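You operate a simulated robot arm through the tools that you are given. There is no shell and no other tool. Be economical: measure what you need, move in short steps, check, and stop when the job is done.

Carry out the task below with a simulated robot arm. There is one attempt and no reset: what you move stays moved.

TASK
Fetch the plant pot and set it in the grey caddy on the wooden side of the desk.

It is judged by the outcome, as a careful person would: the job done as asked, and still so three seconds after it is handed in. It fails if anything else is knocked over, pushed out of place, dropped, spilled or broken.

THE ROBOT
A 6-joint arm with a two-finger parallel gripper, fixed in place. Base frame: the origin is at the foot of the arm, x ahead of it, y to its left, z up; the work surface is at about z = 0. Lengths are in mm, angles in degrees, forces in N, time in s.
With the tool pointing down near the work surface it reaches from about 140 to 580 mm from the base axis. Its first joint turns from -66.0 to 66.0 degrees. Payload 2.1 kg.
Tool frame: the origin (TCP) lies between the finger pads and is the grasp point; the fingertips stand 30 mm ahead of it; z points along the fingers, y is the line along which they close. The gripper opens to 94 mm. The fingers are 28 mm wide and 10 mm thick; the gripper's body (50 by 96 mm) begins 55 mm behind the TCP.
Orientation is told as [roll, pitch, yaw] about the base's x, y, z axes, in that order, counted from this pose: with the fingers straight down and closing along the base's y, the tool's x points along the base's -x, its y along +y and its z along -z.

THE INTERFACE
- The arm moves only by the tool drive_tool. Its argument "series" is a list of rows, each a list of 7 numbers: the opening, from 0 (shut) to 1 (fully open), then the shift along the tool's x, y, z in mm, then the turn, a rotation vector about the tool's x, y, z in degrees. In form: [[claw, dx, dy, dz, rx, ry, rz], ...]. A call has 1 to 20 rows; each row is the pose to reach, as a shift and turn from the pose commanded when the call began, along the tool's axes at that moment. A row lasts 0.2 s, in which the tool goes at most 50 mm and 8.6 degrees; a call with a longer step from one row to the next is refused whole, and so is a gripper value outside its range. A pose out of reach is approached as far as the arm can. The call stops where the force on the tool passes 40 N (or 10 N more than at its start, if that is more) or the arm is blocked; 0.2 s more then pass. The fingers move at their own pace (about 72 mm/s each) and stop on an object; they squeeze with about 39 N. The grip force told is the motor's: it shows also when the fingers shut on nothing. Time passes only in rows, and 0.2 s behind the last, so rows that repeat a pose let the fingers close. It gives the time, the measured TCP pose, the force on the tool (base axes), the opening and the grip force at its end, in the units of the frame above (readings bear some noise).
- Cameras (640 x 400 px; columns grow to the right, rows downward): "scene" is fixed at [65.4, -383.4, 480.6]; the picture's right is [0.66, -0.76, 0.00], its down [-0.46, -0.40, -0.79] and it looks along [0.60, 0.52, -0.61] (base axes); focal length 214 px, centre (320, 200). "wrist" rides on the gripper at [-37, 0, -58] in the tool frame; the picture's right is [0.00, -1.00, 0.00], its down [0.97, 0.00, -0.24] and it looks along [0.24, 0.00, 0.97] (tool axes); focal length 218 px, centre (320, 200).
- grab_frame(camera): a new picture of that camera. No time passes.
- measure_at(camera, pixels): for up to 12 pixels [column, row] of the newest picture of that camera ("zoom" is the newest enlarged one), the place [x, y, z] in the base frame of the surface seen there, good to about 2 mm. No time passes.
- enlarge(camera, box): a new picture of the part [left, top, right, bottom] of that camera's present view, enlarged. No time passes.
- finish_job(): hands the job in; it is judged then, once.

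Work in short steps. Measure before you move; look again where a grasp or a placing could have gone wrong, and mend it. You have 60 turns and 20 pictures in all, the two below and enlarged ones among them. Open the gripper and draw the arm clear of the work before you hand the job in, unless the task says otherwise; then end with one line.

The tools are called after ">>>" as name(argument=value, ...) on one line, values as JSON. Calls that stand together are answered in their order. drive_tool: Moves the arm, as the interface text tells. Its arguments: {"type":"object","properties":{"series":{"type":"array","items":{"type":"array","items":{"type":"number"}}}},"required":["series"]} The other tools are called the same way: grab_frame (camera) takes a picture; measure_at (camera, pixels) gives the place of the surface under pixels of a picture; enlarge (camera, box) takes an enlarged picture of a part of a camera's view; finish_job () hands the job in.

At the start:

```text
clock: 0.0
tool_pos: [367.6, 41.7, 366.7]
orientation: [0.0, 0.0, 0.0]
contact_force: [-0.3, -1.1, 0.5]
opening: 93.6
gripper_force: 0.0
```

scene: 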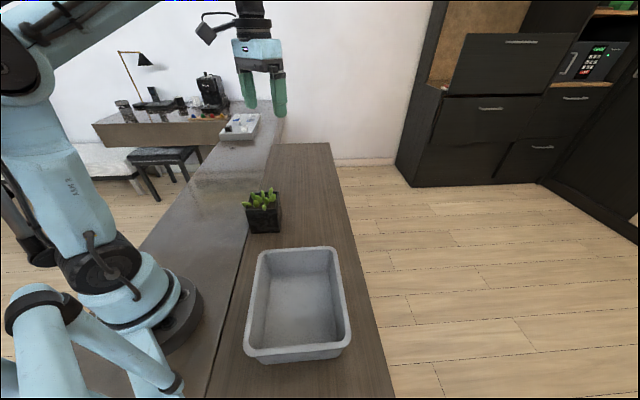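
wrist: 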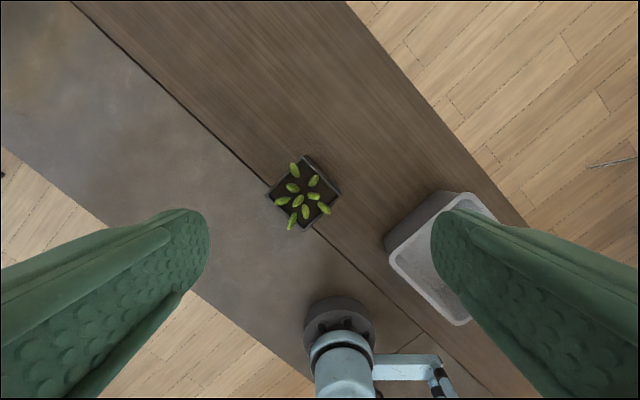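

The plant is at about (262,212) in the scene picture and the caddy at about (298,300). I'll enlarge and measure both.

>>> enlarge(camera="scene", box=[200, 170, 380, 370])

>>> enlarge(camera="wrist", box=[240, 140, 360, 240])

>>> measure_at(camera="scene", pixels=[[249, 230], [279, 232], [282, 206], [265, 228], [262, 198], [259, 252], [335, 250], [347, 345], [248, 356], [300, 300], [270, 270], [240, 280]])

```text
2.00 times, centred on (290, 270) of scene
```

zoom: 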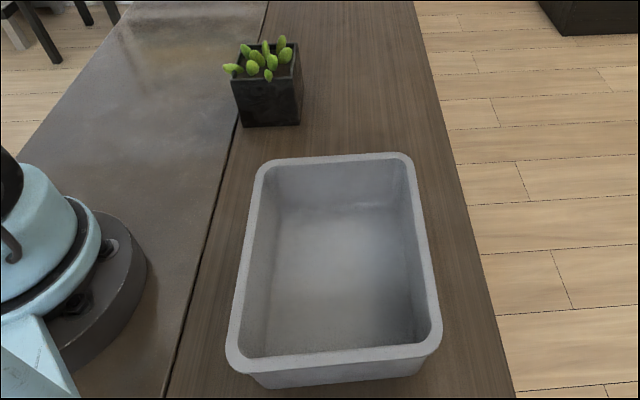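

```text
4.00 times, centred on (300, 190) of wrist
```

zoom: 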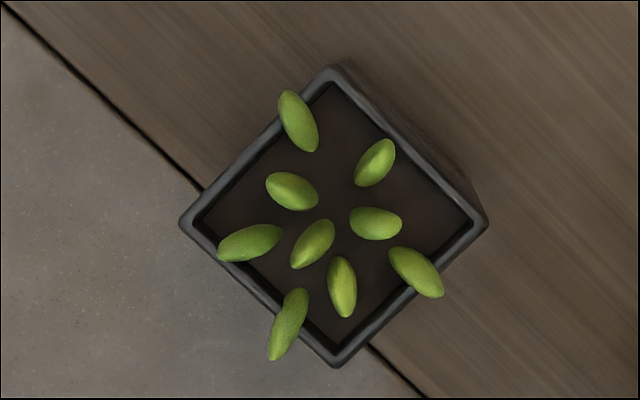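

```text
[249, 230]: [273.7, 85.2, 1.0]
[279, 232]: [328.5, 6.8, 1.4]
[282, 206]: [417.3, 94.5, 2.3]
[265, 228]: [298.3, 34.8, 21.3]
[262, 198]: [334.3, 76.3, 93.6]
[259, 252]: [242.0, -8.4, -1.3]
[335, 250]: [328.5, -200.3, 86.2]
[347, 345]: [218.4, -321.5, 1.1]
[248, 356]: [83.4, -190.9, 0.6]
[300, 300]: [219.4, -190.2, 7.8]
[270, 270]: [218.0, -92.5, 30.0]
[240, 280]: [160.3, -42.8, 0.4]
```

The pot's rim corners in the enlarged wrist picture are at (333,70), (485,222), (335,362) and (185,225). I'll measure those, plus the caddy's rim in the scene picture.

>>> measure_at(camera="zoom", pixels=[[333, 74], [480, 222], [335, 359], [189, 225], [295, 100], [375, 222], [312, 245], [288, 320], [330, 190], [418, 280], [250, 243], [375, 160]])

>>> measure_at(camera="scene", pixels=[[264, 250], [333, 248], [348, 340], [246, 350], [300, 249], [342, 290], [254, 300], [300, 350], [280, 330], [322, 330], [318, 280], [280, 285]])

```text
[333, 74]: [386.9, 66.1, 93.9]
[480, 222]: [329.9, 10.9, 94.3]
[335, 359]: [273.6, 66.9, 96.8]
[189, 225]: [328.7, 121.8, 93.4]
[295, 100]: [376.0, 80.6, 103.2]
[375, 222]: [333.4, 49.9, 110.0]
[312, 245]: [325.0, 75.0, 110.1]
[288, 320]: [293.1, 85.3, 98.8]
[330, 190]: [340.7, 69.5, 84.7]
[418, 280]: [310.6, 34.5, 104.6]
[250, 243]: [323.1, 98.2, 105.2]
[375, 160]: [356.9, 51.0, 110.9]
```

```text
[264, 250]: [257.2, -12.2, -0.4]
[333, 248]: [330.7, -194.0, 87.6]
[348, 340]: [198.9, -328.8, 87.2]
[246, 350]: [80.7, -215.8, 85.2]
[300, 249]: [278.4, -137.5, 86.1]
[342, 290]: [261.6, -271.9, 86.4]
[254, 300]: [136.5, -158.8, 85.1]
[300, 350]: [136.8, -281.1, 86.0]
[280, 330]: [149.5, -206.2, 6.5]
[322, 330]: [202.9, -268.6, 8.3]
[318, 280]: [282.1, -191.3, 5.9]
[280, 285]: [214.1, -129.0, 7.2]
```

The pot is about 80 mm square, turned 45°, with its centre near (330,66) and its rim at z 94. The caddy is centred near (206,-206), rim at 86 and floor at 7. Some leaves overhang the pot sides, so I'll measure their tips before choosing the closing axis.

>>> measure_at(camera="zoom", pixels=[[438, 293], [430, 294], [283, 94], [281, 110], [274, 356], [274, 335], [280, 310], [220, 255], [411, 285], [258, 152], [404, 148], [262, 290]])

```text
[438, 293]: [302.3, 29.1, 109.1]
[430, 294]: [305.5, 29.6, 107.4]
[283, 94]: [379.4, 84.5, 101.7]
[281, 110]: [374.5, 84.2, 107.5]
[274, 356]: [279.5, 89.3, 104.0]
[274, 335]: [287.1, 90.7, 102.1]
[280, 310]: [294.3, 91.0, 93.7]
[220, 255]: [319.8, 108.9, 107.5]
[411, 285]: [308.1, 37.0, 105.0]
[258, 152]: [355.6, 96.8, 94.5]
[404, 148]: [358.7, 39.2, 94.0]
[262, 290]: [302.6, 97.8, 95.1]
```

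Closing along (1,1) (yaw -45) works if the fingers sit slightly off centre. I'll take TCP xy ≈ (324,70), which clears the leaf tip at (302,29) and the leaf at (379,84). First I move above the pot and check.

>>> drive_tool(series=[[1, 7.3, 4.7, 26, 0, 0, 7.5], [1, 14.6, 9.4, 52, 0, 0, 15], [1, 21.9, 14.1, 78, 0, 0, 22.5], [1, 29.2, 18.8, 104, 0, 0, 30], [1, 36.5, 23.5, 130, 0, 0, 37.5], [1, 43.8, 28.2, 156, 0, 0, 45], [1, 43.8, 28.2, 176, 0, 0, 45], [1, 43.8, 28.2, 176, 0, 0, 45]])

>>> grab_frame(camera="wrist")

```text
clock: 1.8
tool_pos: [323.3, 70.0, 190.1]
orientation: [-0.1, -0.2, -45.0]
contact_force: [0.4, 0.0, -1.3]
opening: 93.7
gripper_force: 0.0
```

```text
15 pictures are left
```

wrist: 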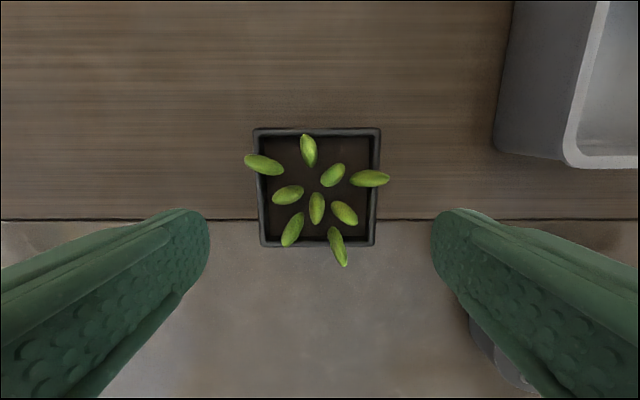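

The view is aligned with the pot. I'll re-measure its rim corners and the overhanging leaf tips at (246,157) and (388,179).

>>> measure_at(camera="wrist", pixels=[[255, 131], [378, 131], [264, 243], [372, 243], [247, 158], [388, 179], [258, 190], [376, 200], [250, 166], [385, 185], [317, 205], [387, 175]])

```text
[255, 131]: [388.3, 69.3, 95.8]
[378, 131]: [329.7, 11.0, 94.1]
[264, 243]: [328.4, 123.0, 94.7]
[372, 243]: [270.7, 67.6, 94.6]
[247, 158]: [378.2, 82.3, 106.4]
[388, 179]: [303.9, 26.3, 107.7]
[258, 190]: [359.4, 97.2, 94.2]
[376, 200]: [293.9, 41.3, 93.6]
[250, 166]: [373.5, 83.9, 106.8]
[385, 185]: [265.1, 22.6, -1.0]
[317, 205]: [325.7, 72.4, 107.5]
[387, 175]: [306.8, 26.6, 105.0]
```

Pot centre in the tool's frame lies about 2 mm further along tool y. I'll shift the fingers to clear the leaf tip as well (+5.5 in x, +1.8 in y) and go down to z ≈ 66, still open.

>>> drive_tool(series=[[1, 5.5, 1.8, 20, 0, 0, 0], [1, 5.5, 1.8, 40, 0, 0, 0], [1, 5.5, 1.8, 55, 0, 0, 0], [1, 5.5, 1.8, 65, 0, 0, 0], [1, 5.5, 1.8, 75, 0, 0, 0], [1, 5.5, 1.8, 85, 0, 0, 0], [1, 5.5, 1.8, 95, 0, 0, 0], [1, 5.5, 1.8, 105, 0, 0, 0], [1, 5.5, 1.8, 115, 0, 0, 0], [1, 5.5, 1.8, 124, 0, 0, 0], [1, 5.5, 1.8, 124, 0, 0, 0]])

>>> grab_frame(camera="wrist")

```text
clock: 4.2
tool_pos: [320.6, 74.8, 65.2]
orientation: [0.0, 0.0, -44.9]
contact_force: [-0.2, 0.5, 0.2]
opening: 94.1
gripper_force: 0.0
```

```text
14 pictures are left
```

wrist: 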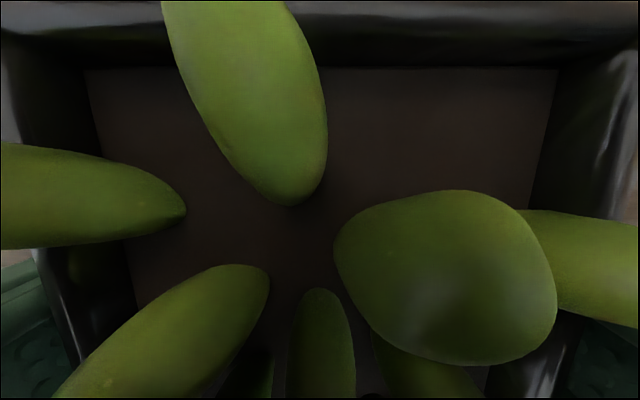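

The fingers straddle the pot with no contact force. Now I close them.

>>> drive_tool(series=[[0.7, 0, 0, 0, 0, 0, 0], [0.5, 0, 0, 0, 0, 0, 0], [0.5, 0, 0, 0, 0, 0, 0], [0.5, 0, 0, 0, 0, 0, 0]])

```text
clock: 5.2
tool_pos: [321.5, 74.4, 66.0]
orientation: [0.0, 0.1, -45.0]
contact_force: [0.1, 0.3, 0.2]
opening: 92.5
gripper_force: 39.3
```

The fingers stopped at 92.5 mm, which is wider than the pot, so they may be on the leaves. I'll look.

>>> enlarge(camera="scene", box=[220, 150, 310, 250])

>>> grab_frame(camera="wrist")

```text
4.00 times, centred on (265, 200) of scene
```

zoom: 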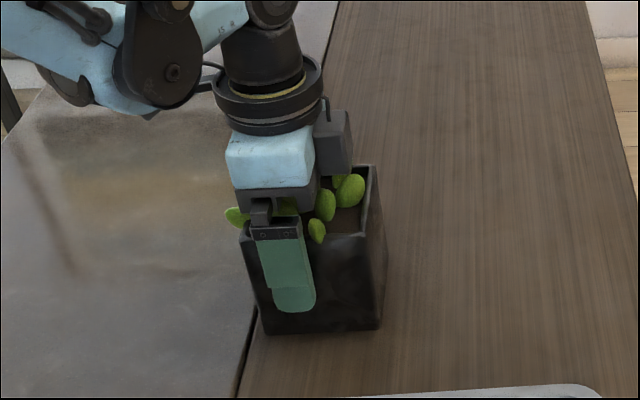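

```text
12 pictures are left
```

wrist: 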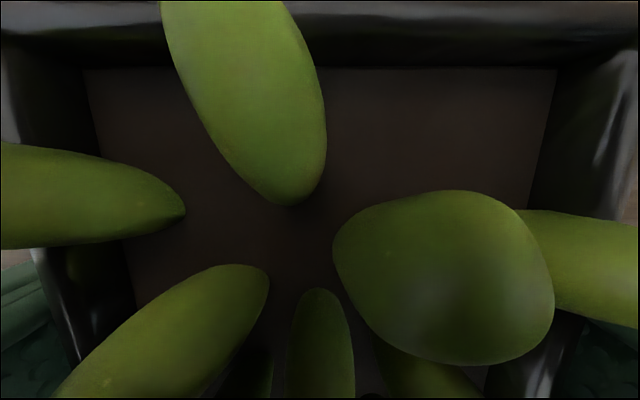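

Grip force is 39 N and nothing has moved. I'll test with a slow, small lift.

>>> drive_tool(series=[[0.5, 0, 0, -2, 0, 0, 0], [0.5, 0, 0, -4, 0, 0, 0], [0.5, 0, 0, -6, 0, 0, 0], [0.5, 0, 0, -8, 0, 0, 0], [0.5, 0, 0, -10, 0, 0, 0], [0.5, 0, 0, -12, 0, 0, 0], [0.5, 0, 0, -12, 0, 0, 0], [0.5, 0, 0, -12, 0, 0, 0]])

>>> enlarge(camera="scene", box=[220, 150, 310, 250])

```text
clock: 7.0
tool_pos: [320.2, 74.0, 77.8]
orientation: [-0.1, 0.0, -45.0]
contact_force: [-0.6, -0.3, 0.6]
opening: 92.2
gripper_force: 39.3
```

```text
4.00 times, centred on (265, 200) of scene
```

zoom: 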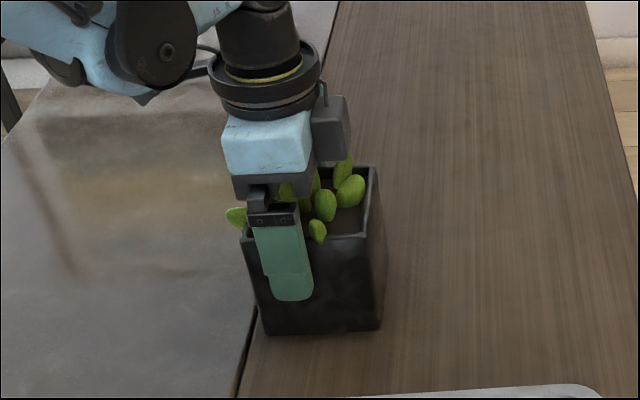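

The pot stayed put while the fingers slid up, so this is not a real grip. I'll look at the gap between the fingers and the pot.

>>> grab_frame(camera="wrist")

>>> measure_at(camera="zoom", pixels=[[285, 230], [290, 270], [295, 295], [262, 225], [320, 290], [245, 245], [262, 325], [380, 325], [378, 175], [330, 240], [340, 300], [236, 216]])

```text
10 pictures are left
```

wrist: 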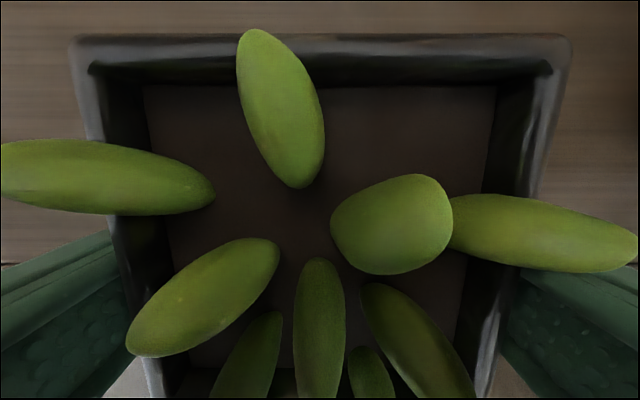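

```text
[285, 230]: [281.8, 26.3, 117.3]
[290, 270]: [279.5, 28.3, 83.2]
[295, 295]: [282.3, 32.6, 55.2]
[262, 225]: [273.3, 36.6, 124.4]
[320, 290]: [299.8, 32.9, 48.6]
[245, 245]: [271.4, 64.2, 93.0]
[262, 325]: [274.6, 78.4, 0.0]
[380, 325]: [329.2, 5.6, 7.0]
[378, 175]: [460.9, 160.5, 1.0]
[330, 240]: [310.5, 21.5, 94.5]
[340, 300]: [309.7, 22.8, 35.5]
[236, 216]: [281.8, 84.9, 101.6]
```

The finger's inner face is close to the pot wall, yet there was no lift load. I'll open, rise clear, and test the closing in free air to find out what stopped the fingers.

>>> drive_tool(series=[[1, 0, 0, 0, 0, 0, 0], [1, 0, 0, 0, 0, 0, 0], [1, 0, 0, -20, 0, 0, 0], [1, 0, 0, -50, 0, 0, 0], [1, 0, 0, -90, 0, 0, 0], [1, 0, 0, -100, 0, 0, 0]])

>>> drive_tool(series=[[0.5, 0, 0, 0, 0, 0, 0], [0.5, 0, 0, 0, 0, 0, 0], [0.5, 0, 0, 0, 0, 0, 0]])

>>> grab_frame(camera="wrist")

```text
clock: 8.4
tool_pos: [321.0, 72.9, 177.7]
orientation: [0.0, 0.0, -45.0]
contact_force: [1.0, -0.5, -0.5]
opening: 94.3
gripper_force: 0.0
```

```text
clock: 9.2
tool_pos: [321.0, 73.4, 177.5]
orientation: [0.0, 0.1, -45.1]
contact_force: [-0.5, 0.2, -0.2]
opening: 47.2
gripper_force: 0.0
```

```text
9 pictures are left
```

wrist: 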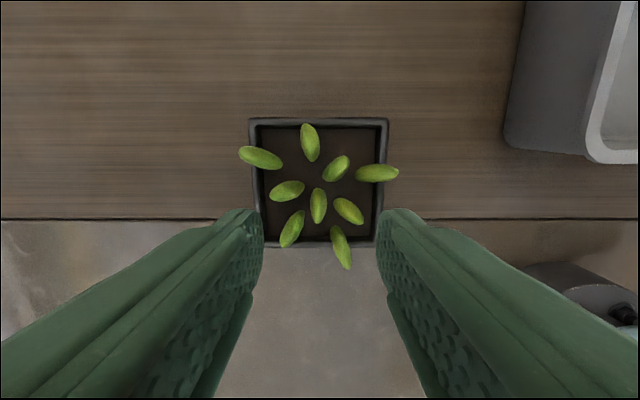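

In free air the gripper closes fine, so it stopped on the pot or its leaves. I'll re-measure the pot to see whether it moved and how wide it really is.

>>> measure_at(camera="wrist", pixels=[[252, 122], [386, 122], [264, 245], [373, 245], [251, 140], [386, 140], [256, 200], [380, 200], [240, 152], [398, 173], [395, 178], [282, 164]])

>>> enlarge(camera="wrist", box=[230, 105, 410, 285])

```text
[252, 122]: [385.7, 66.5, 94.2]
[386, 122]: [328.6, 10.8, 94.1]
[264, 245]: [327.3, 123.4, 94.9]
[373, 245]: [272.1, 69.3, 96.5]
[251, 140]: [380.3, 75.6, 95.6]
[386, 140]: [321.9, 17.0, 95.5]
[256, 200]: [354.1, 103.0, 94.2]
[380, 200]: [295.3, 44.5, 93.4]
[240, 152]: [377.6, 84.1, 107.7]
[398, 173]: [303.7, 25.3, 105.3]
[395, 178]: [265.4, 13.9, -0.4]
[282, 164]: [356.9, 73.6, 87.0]
```

```text
2.22 times, centred on (320, 195) of wrist
```

zoom: 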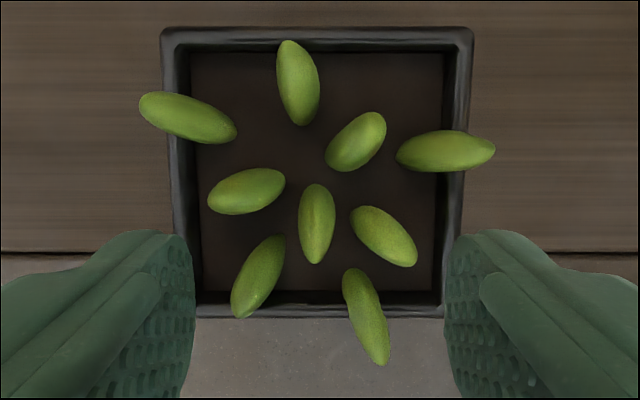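

The pot has not moved. This axis gives little margin: leaf tip to leaf tip is about 93 mm. I'll try the other axis (yaw +45), where the fingers can go at a leaf-free stretch near TCP (335.5,76). First I turn above the pot.

>>> drive_tool(series=[[1, -1, 1, 0, 0, 0, -7.5], [1, -2, 2, 0, 0, 0, -15], [1, -3, 3, 0, 0, 0, -22.5], [1, -4, 4, 0, 0, 0, -30], [1, -5, 5, 0, 0, 0, -37.5], [1, -6, 6, 0, 0, 0, -45], [1, -7, 7, 0, 0, 0, -52.5], [1, -8, 8, 0, 0, 0, -60], [1, -9, 9, 0, 0, 0, -67.5], [1, -9.4, 10, 0, 0, 0, -75], [1, -9.4, 11, 0, 0, 0, -82.5], [1, -9.4, 11.1, 0, 0, 0, -90], [1, -9.4, 11.1, 0, 0, 0, -90]])

>>> grab_frame(camera="wrist")

```text
clock: 12.0
tool_pos: [335.0, 75.9, 179.4]
orientation: [0.0, -0.1, 45.1]
contact_force: [-0.1, -0.7, 0.0]
opening: 93.8
gripper_force: 0.1
```

```text
7 pictures are left
```

wrist: 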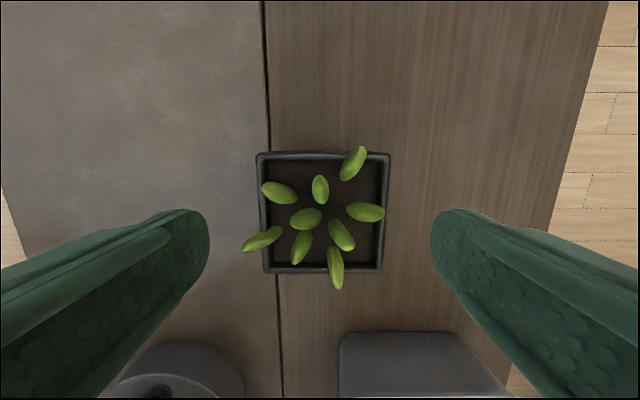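

The right side is clean; only the left leaf at (243,248) overhangs. I'll measure the edges.

>>> measure_at(camera="wrist", pixels=[[259, 157], [388, 157], [265, 270], [382, 270], [259, 190], [387, 190], [244, 249], [246, 244], [258, 236], [262, 200], [385, 220], [350, 160]])

```text
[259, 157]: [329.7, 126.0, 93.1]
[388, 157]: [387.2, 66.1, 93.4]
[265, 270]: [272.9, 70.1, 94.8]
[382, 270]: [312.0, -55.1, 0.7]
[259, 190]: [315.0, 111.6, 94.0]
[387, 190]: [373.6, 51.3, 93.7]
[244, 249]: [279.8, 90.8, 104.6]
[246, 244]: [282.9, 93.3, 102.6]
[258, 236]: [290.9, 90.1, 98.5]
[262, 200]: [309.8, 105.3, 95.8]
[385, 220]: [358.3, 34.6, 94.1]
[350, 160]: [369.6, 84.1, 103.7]
```

Pot spans t≈144–228.5 along the closing axis. I'll shift 1 mm to centre and descend to z ≈ 65 with the gripper open, then close.

>>> drive_tool(series=[[1, 0, -1, 20, 0, 0, 0], [1, 0, -1, 40, 0, 0, 0], [1, 0, -1, 50, 0, 0, 0], [1, 0, -1, 60, 0, 0, 0], [1, 0, -1, 70, 0, 0, 0], [1, 0, -1, 80, 0, 0, 0], [1, 0, -1, 90, 0, 0, 0], [1, 0, -1, 100, 0, 0, 0], [1, 0, -1, 107, 0, 0, 0], [1, 0, -1, 113, 0, 0, 0], [1, 0, -1, 113, 0, 0, 0]])

>>> drive_tool(series=[[0.9, 0, 0, 0, 0, 0, 0], [0.7, 0, 0, 0, 0, 0, 0], [0.5, 0, 0, 0, 0, 0, 0], [0.5, 0, 0, 0, 0, 0, 0], [0.5, 0, 0, 0, 0, 0, 0]])

```text
clock: 14.4
tool_pos: [336.8, 75.4, 65.5]
orientation: [0.0, 0.1, 45.1]
contact_force: [-0.4, 0.9, -0.1]
opening: 94.0
gripper_force: 0.1
```

```text
clock: 15.6
tool_pos: [336.3, 74.7, 65.5]
orientation: [0.0, -0.1, 45.1]
contact_force: [-0.5, 0.1, 0.5]
opening: 92.2
gripper_force: 38.9
```

It stops at 92 mm on this axis too, so the pot's body really is about 92 mm wide. I'll command the gripper fully shut and lift very little, reading the force.

>>> drive_tool(series=[[0, 0, 0, 0, 0, 0, 0], [0, 0, 0, 0, 0, 0, 0], [0, 0, 0, -1, 0, 0, 0], [0, 0, 0, -2, 0, 0, 0], [0, 0, 0, -3, 0, 0, 0]])

>>> measure_at(camera="scene", pixels=[[265, 228], [262, 210]])

```text
clock: 16.8
tool_pos: [336.0, 76.1, 69.3]
orientation: [0.1, 0.0, 45.0]
contact_force: [0.8, -0.6, -4.8]
opening: 92.4
gripper_force: 39.3
```

```text
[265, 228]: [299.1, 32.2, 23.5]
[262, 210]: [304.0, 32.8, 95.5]
```

Now the tool carries a 4.8 N load, which suggests the pot is held. I'll lift a little more and look.

>>> drive_tool(series=[[0, 0, 0, -2, 0, 0, 0], [0, 0, 0, -4, 0, 0, 0], [0, 0, 0, -6, 0, 0, 0], [0, 0, 0, -8, 0, 0, 0], [0, 0, 0, -10, 0, 0, 0]])

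>>> enlarge(camera="scene", box=[220, 150, 310, 250])

```text
clock: 18.0
tool_pos: [335.1, 74.2, 77.5]
orientation: [0.0, -0.1, 45.0]
contact_force: [-0.2, -1.0, -4.5]
opening: 92.0
gripper_force: 39.1
```

```text
4.00 times, centred on (265, 200) of scene
```

zoom: 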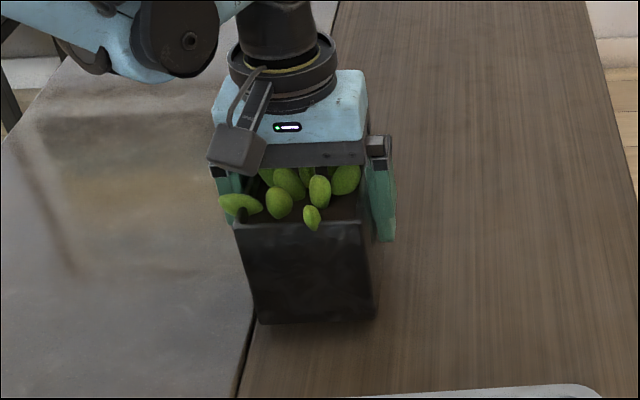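

The pot is off the desk and upright, with a 4.5 N load. I raise it clear of the caddy's rim height.

>>> drive_tool(series=[[0, 0, 0, -4, 0, 0, 0], [0, 0, 0, -10, 0, 0, 0], [0, 0, 0, -17, 0, 0, 0], [0, 0, 0, -25, 0, 0, 0], [0, 0, 0, -33, 0, 0, 0], [0, 0, 0, -41, 0, 0, 0], [0, 0, 0, -49, 0, 0, 0], [0, 0, 0, -57, 0, 0, 0], [0, 0, 0, -65, 0, 0, 0], [0, 0, 0, -73, 0, 0, 0], [0, 0, 0, -81, 0, 0, 0], [0, 0, 0, -89, 0, 0, 0], [0, 0, 0, -97, 0, 0, 0], [0, 0, 0, -105, 0, 0, 0], [0, 0, 0, -112, 0, 0, 0], [0, 0, 0, -117, 0, 0, 0], [0, 0, 0, -120, 0, 0, 0], [0, 0, 0, -120, 0, 0, 0]])

>>> enlarge(camera="scene", box=[200, 90, 380, 290])

```text
clock: 21.8
tool_pos: [335.0, 73.5, 199.6]
orientation: [0.0, 0.0, 45.0]
contact_force: [0.1, -0.4, -4.7]
opening: 92.1
gripper_force: 38.6
```

```text
2.00 times, centred on (290, 190) of scene
```

zoom: 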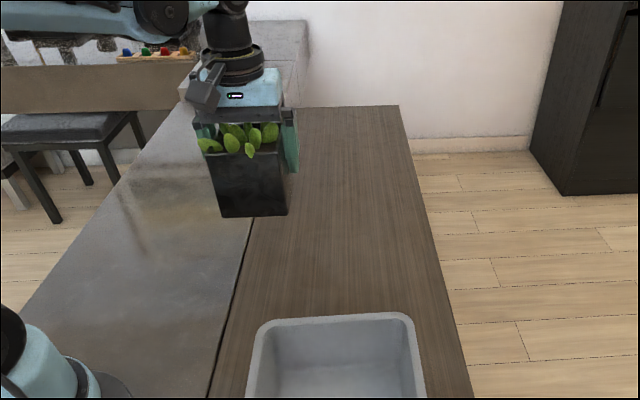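

The pot is held level. I carry it slowly over the caddy, turning back to yaw -45 so the fingers lie along the caddy's long side.

>>> drive_tool(series=[[0, 5.8, -2.3, 0, 0, 0, 1.8], [0, 14.5, -5.9, 0, 0, 0, 4.5], [0, 26.1, -10.6, 0, 0, 0, 8.1], [0, 40.6, -16.4, 0, 0, 0, 12.6], [0, 58, -23.5, 0, 0, 0, 18], [0, 75.4, -30.5, 0, 0, 0, 23.4], [0, 92.8, -37.6, 0, 0, 0, 28.8], [0, 110.2, -44.6, 0, 0, 0, 34.2], [0, 127.6, -51.7, 0, 0, 0, 39.6], [0, 145, -58.7, 0, 0, 0, 45], [0, 162.3, -65.7, 0, 0, 0, 50.4], [0, 179.7, -72.8, 0, 0, 0, 55.8], [0, 197.1, -79.8, 0, 0, 0, 61.2], [0, 214.5, -86.9, 0, 0, 0, 66.6], [0, 231.9, -93.9, 0, 0, 0, 72], [0, 249.3, -101, 0, 0, 0, 77.4], [0, 263.8, -106.8, 0, 0, 0, 81.9], [0, 275.4, -111.5, 0, 0, 0, 85.5], [0, 284.1, -115, 0, 0, 0, 88.2], [0, 289.9, -117.4, 0, 0, 0, 90]])

>>> grab_frame(camera="scene")

```text
clock: 26.0
tool_pos: [213.7, -211.7, 196.7]
orientation: [0.0, 0.0, -45.1]
contact_force: [0.2, 1.0, -5.2]
opening: 92.0
gripper_force: 39.1
```

```text
4 pictures are left
```

scene: 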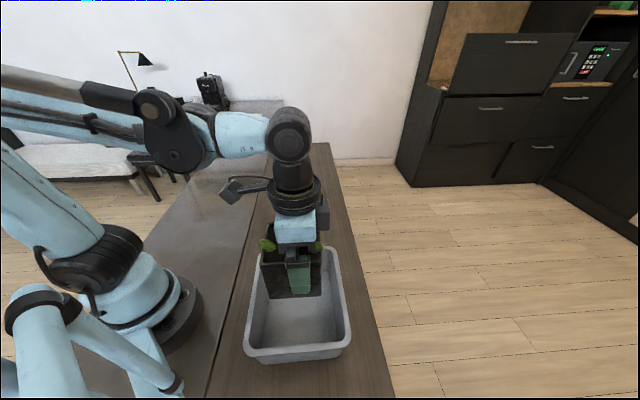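

The pot hangs over the caddy. I'll measure its lower face and the caddy's inner rim edges to check the margins.

>>> measure_at(camera="scene", pixels=[[268, 292], [318, 292], [268, 265], [318, 262], [340, 290], [344, 320], [337, 262], [256, 290], [251, 320], [280, 349], [320, 345], [334, 300]])

>>> measure_at(camera="scene", pixels=[[258, 320], [262, 330], [266, 335], [335, 310], [330, 325], [325, 330], [300, 340], [300, 335], [328, 280], [332, 270], [258, 305], [270, 320]])

```text
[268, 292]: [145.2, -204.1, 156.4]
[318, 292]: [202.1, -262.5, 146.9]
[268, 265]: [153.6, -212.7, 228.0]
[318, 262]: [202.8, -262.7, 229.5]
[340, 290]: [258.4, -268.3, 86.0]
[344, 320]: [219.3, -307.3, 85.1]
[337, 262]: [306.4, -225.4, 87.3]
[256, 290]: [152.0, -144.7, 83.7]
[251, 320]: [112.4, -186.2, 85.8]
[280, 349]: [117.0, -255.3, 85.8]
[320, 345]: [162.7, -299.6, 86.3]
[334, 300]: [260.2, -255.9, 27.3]
```

```text
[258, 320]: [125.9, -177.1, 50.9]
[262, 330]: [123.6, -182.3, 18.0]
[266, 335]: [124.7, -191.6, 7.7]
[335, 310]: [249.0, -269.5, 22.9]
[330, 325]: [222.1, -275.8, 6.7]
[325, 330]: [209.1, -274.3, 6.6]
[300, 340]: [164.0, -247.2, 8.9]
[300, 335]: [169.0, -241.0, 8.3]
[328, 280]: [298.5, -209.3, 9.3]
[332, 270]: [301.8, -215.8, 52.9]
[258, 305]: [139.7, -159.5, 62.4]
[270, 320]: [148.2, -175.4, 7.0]
```

Inside the caddy the space is about t 216–364 and s ±85. The pot is centred near t≈288, s≈1, so the margins are ample. I lower it to just above the floor.

>>> drive_tool(series=[[0, 0, 0, 4, 0, 0, 0], [0, 0, 0, 11, 0, 0, 0], [0, 0, 0, 19, 0, 0, 0], [0, 0, 0, 27, 0, 0, 0], [0, 0, 0, 35, 0, 0, 0], [0, 0, 0, 43, 0, 0, 0], [0, 0, 0, 51, 0, 0, 0], [0, 0, 0, 59, 0, 0, 0], [0, 0, 0, 67, 0, 0, 0], [0, 0, 0, 75, 0, 0, 0], [0, 0, 0, 83, 0, 0, 0], [0, 0, 0, 91, 0, 0, 0], [0, 0, 0, 99, 0, 0, 0], [0, 0, 0, 106, 0, 0, 0], [0, 0, 0, 112, 0, 0, 0], [0, 0, 0, 115, 0, 0, 0], [0, 0, 0, 115, 0, 0, 0]])

>>> drive_tool(series=[[0, 0, 0, 1, 0, 0, 0], [0, 0, 0, 2, 0, 0, 0], [0, 0, 0, 3, 0, 0, 0]])

```text
clock: 29.6
tool_pos: [213.8, -215.0, 83.8]
orientation: [0.0, 0.0, -45.0]
contact_force: [0.3, 0.8, -6.5]
opening: 91.9
gripper_force: 39.2
```

```text
clock: 30.4
tool_pos: [214.3, -213.1, 79.6]
orientation: [0.0, 0.0, -45.0]
contact_force: [-0.4, 0.0, -4.4]
opening: 92.3
gripper_force: 38.9
```

Still hanging freely (-4.4 N). I continue down in small steps.

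>>> drive_tool(series=[[0, 0, 0, 1, 0, 0, 0], [0, 0, 0, 2, 0, 0, 0], [0, 0, 0, 3, 0, 0, 0]])

>>> drive_tool(series=[[0, 0, 0, 1, 0, 0, 0], [0, 0, 0, 2, 0, 0, 0]])

>>> drive_tool(series=[[0, 0, 0, 1, 0, 0, 0]])

```text
clock: 31.2
tool_pos: [212.2, -213.3, 76.7]
orientation: [0.0, 0.0, -45.0]
contact_force: [0.1, 0.4, -5.5]
opening: 92.4
gripper_force: 38.5
```

```text
clock: 31.8
tool_pos: [214.0, -213.0, 74.8]
orientation: [-0.1, 0.0, -45.1]
contact_force: [0.0, -0.4, -4.8]
opening: 92.2
gripper_force: 38.8
```

```text
clock: 32.2
tool_pos: [213.4, -212.2, 74.0]
orientation: [0.0, -0.1, -45.0]
contact_force: [-0.2, 0.9, -5.1]
opening: 92.5
gripper_force: 38.9
```

>>> drive_tool(series=[[0, 0, 0, 1, 0, 0, 0]])

>>> drive_tool(series=[[0, 0, 0, 1, 0, 0, 0]])

>>> drive_tool(series=[[0, 0, 0, 1, 0, 0, 0]])

```text
clock: 32.6
tool_pos: [213.4, -211.8, 73.7]
orientation: [0.0, 0.0, -45.0]
contact_force: [-0.1, -1.1, -4.9]
opening: 92.2
gripper_force: 39.2
```

```text
clock: 33.0
tool_pos: [214.1, -212.5, 71.4]
orientation: [0.0, 0.0, -45.0]
contact_force: [0.2, 0.2, -4.4]
opening: 92.4
gripper_force: 39.1
```

```text
clock: 33.4
tool_pos: [215.5, -212.5, 72.1]
orientation: [0.0, 0.0, -45.0]
contact_force: [-0.2, 1.6, 7.8]
opening: 92.1
gripper_force: 38.5
```

The force went to +7.8 N, so the pot rests on the caddy floor. I release it and let it settle, then check before rising.

>>> drive_tool(series=[[1, 0, 0, -0.5, 0, 0, 0], [1, 0, 0, -0.5, 0, 0, 0], [1, 0, 0, -0.5, 0, 0, 0]])

>>> drive_tool(series=[[1, 0, 0, -3, 0, 0, 0], [1, 0, 0, -6, 0, 0, 0], [1, 0, 0, -9, 0, 0, 0], [1, 0, 0, -12, 0, 0, 0]])

>>> enlarge(camera="scene", box=[220, 220, 380, 370])

```text
clock: 34.2
tool_pos: [214.0, -212.2, 72.6]
orientation: [-0.1, 0.0, -45.0]
contact_force: [-0.6, -0.3, -0.7]
opening: 94.1
gripper_force: 0.1
```

```text
clock: 35.2
tool_pos: [213.3, -212.6, 83.5]
orientation: [0.1, 0.1, -45.1]
contact_force: [1.0, 0.2, 0.3]
opening: 94.3
gripper_force: 0.0
```

```text
2.67 times, centred on (300, 295) of scene
```

zoom: 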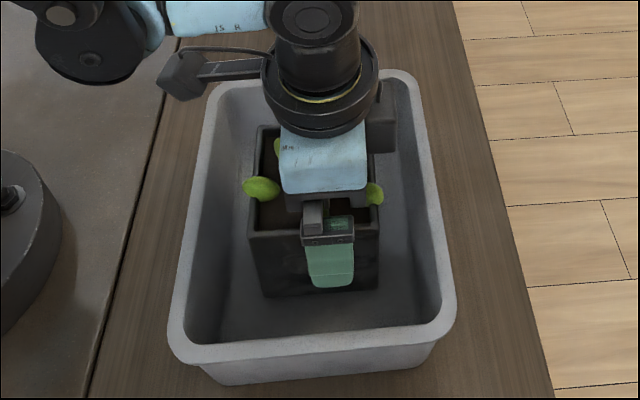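

The pot stands on the floor of the caddy, and the fingers slid up with no load. I rise straight up, clear of the pot and caddy.

>>> drive_tool(series=[[1, 0, 0, -6, 0, 0, 0], [1, 0, 0, -12, 0, 0, 0], [1, 0, 0, -18, 0, 0, 0], [1, 0, 0, -26, 0, 0, 0], [1, 0, 0, -36, 0, 0, 0], [1, 0, 0, -50, 0, 0, 0], [1, 0, 0, -70, 0, 0, 0], [1, 0, 0, -100, 0, 0, 0], [1, 0, 0, -140, 0, 0, 0], [1, 0, 0, -180, 0, 0, 0], [1, 0, 0, -180, 0, 0, 0]])

>>> grab_frame(camera="scene")

```text
clock: 37.6
tool_pos: [213.7, -212.7, 265.0]
orientation: [0.1, 0.0, -45.0]
contact_force: [-0.5, -0.2, -0.2]
opening: 93.8
gripper_force: 0.0
```

```text
2 pictures are left
```

scene: 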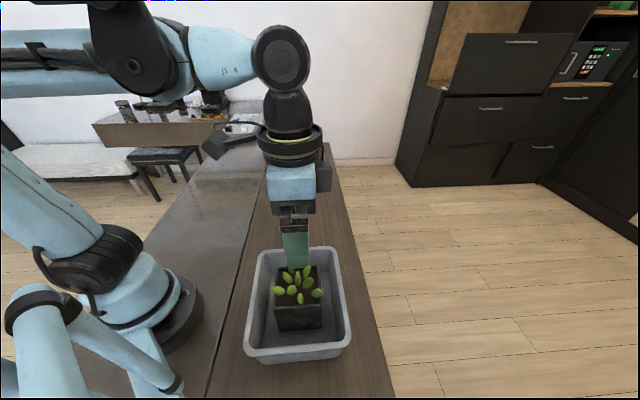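

The pot stands upright in the caddy, the caddy has not moved, and the gripper is open and clear. I hand the job in.

>>> finish_job()

```text
The job is handed in.
```

The plant pot now stands upright in the grey caddy on the wooden side of the desk, nothing else was moved, and the arm is clear.
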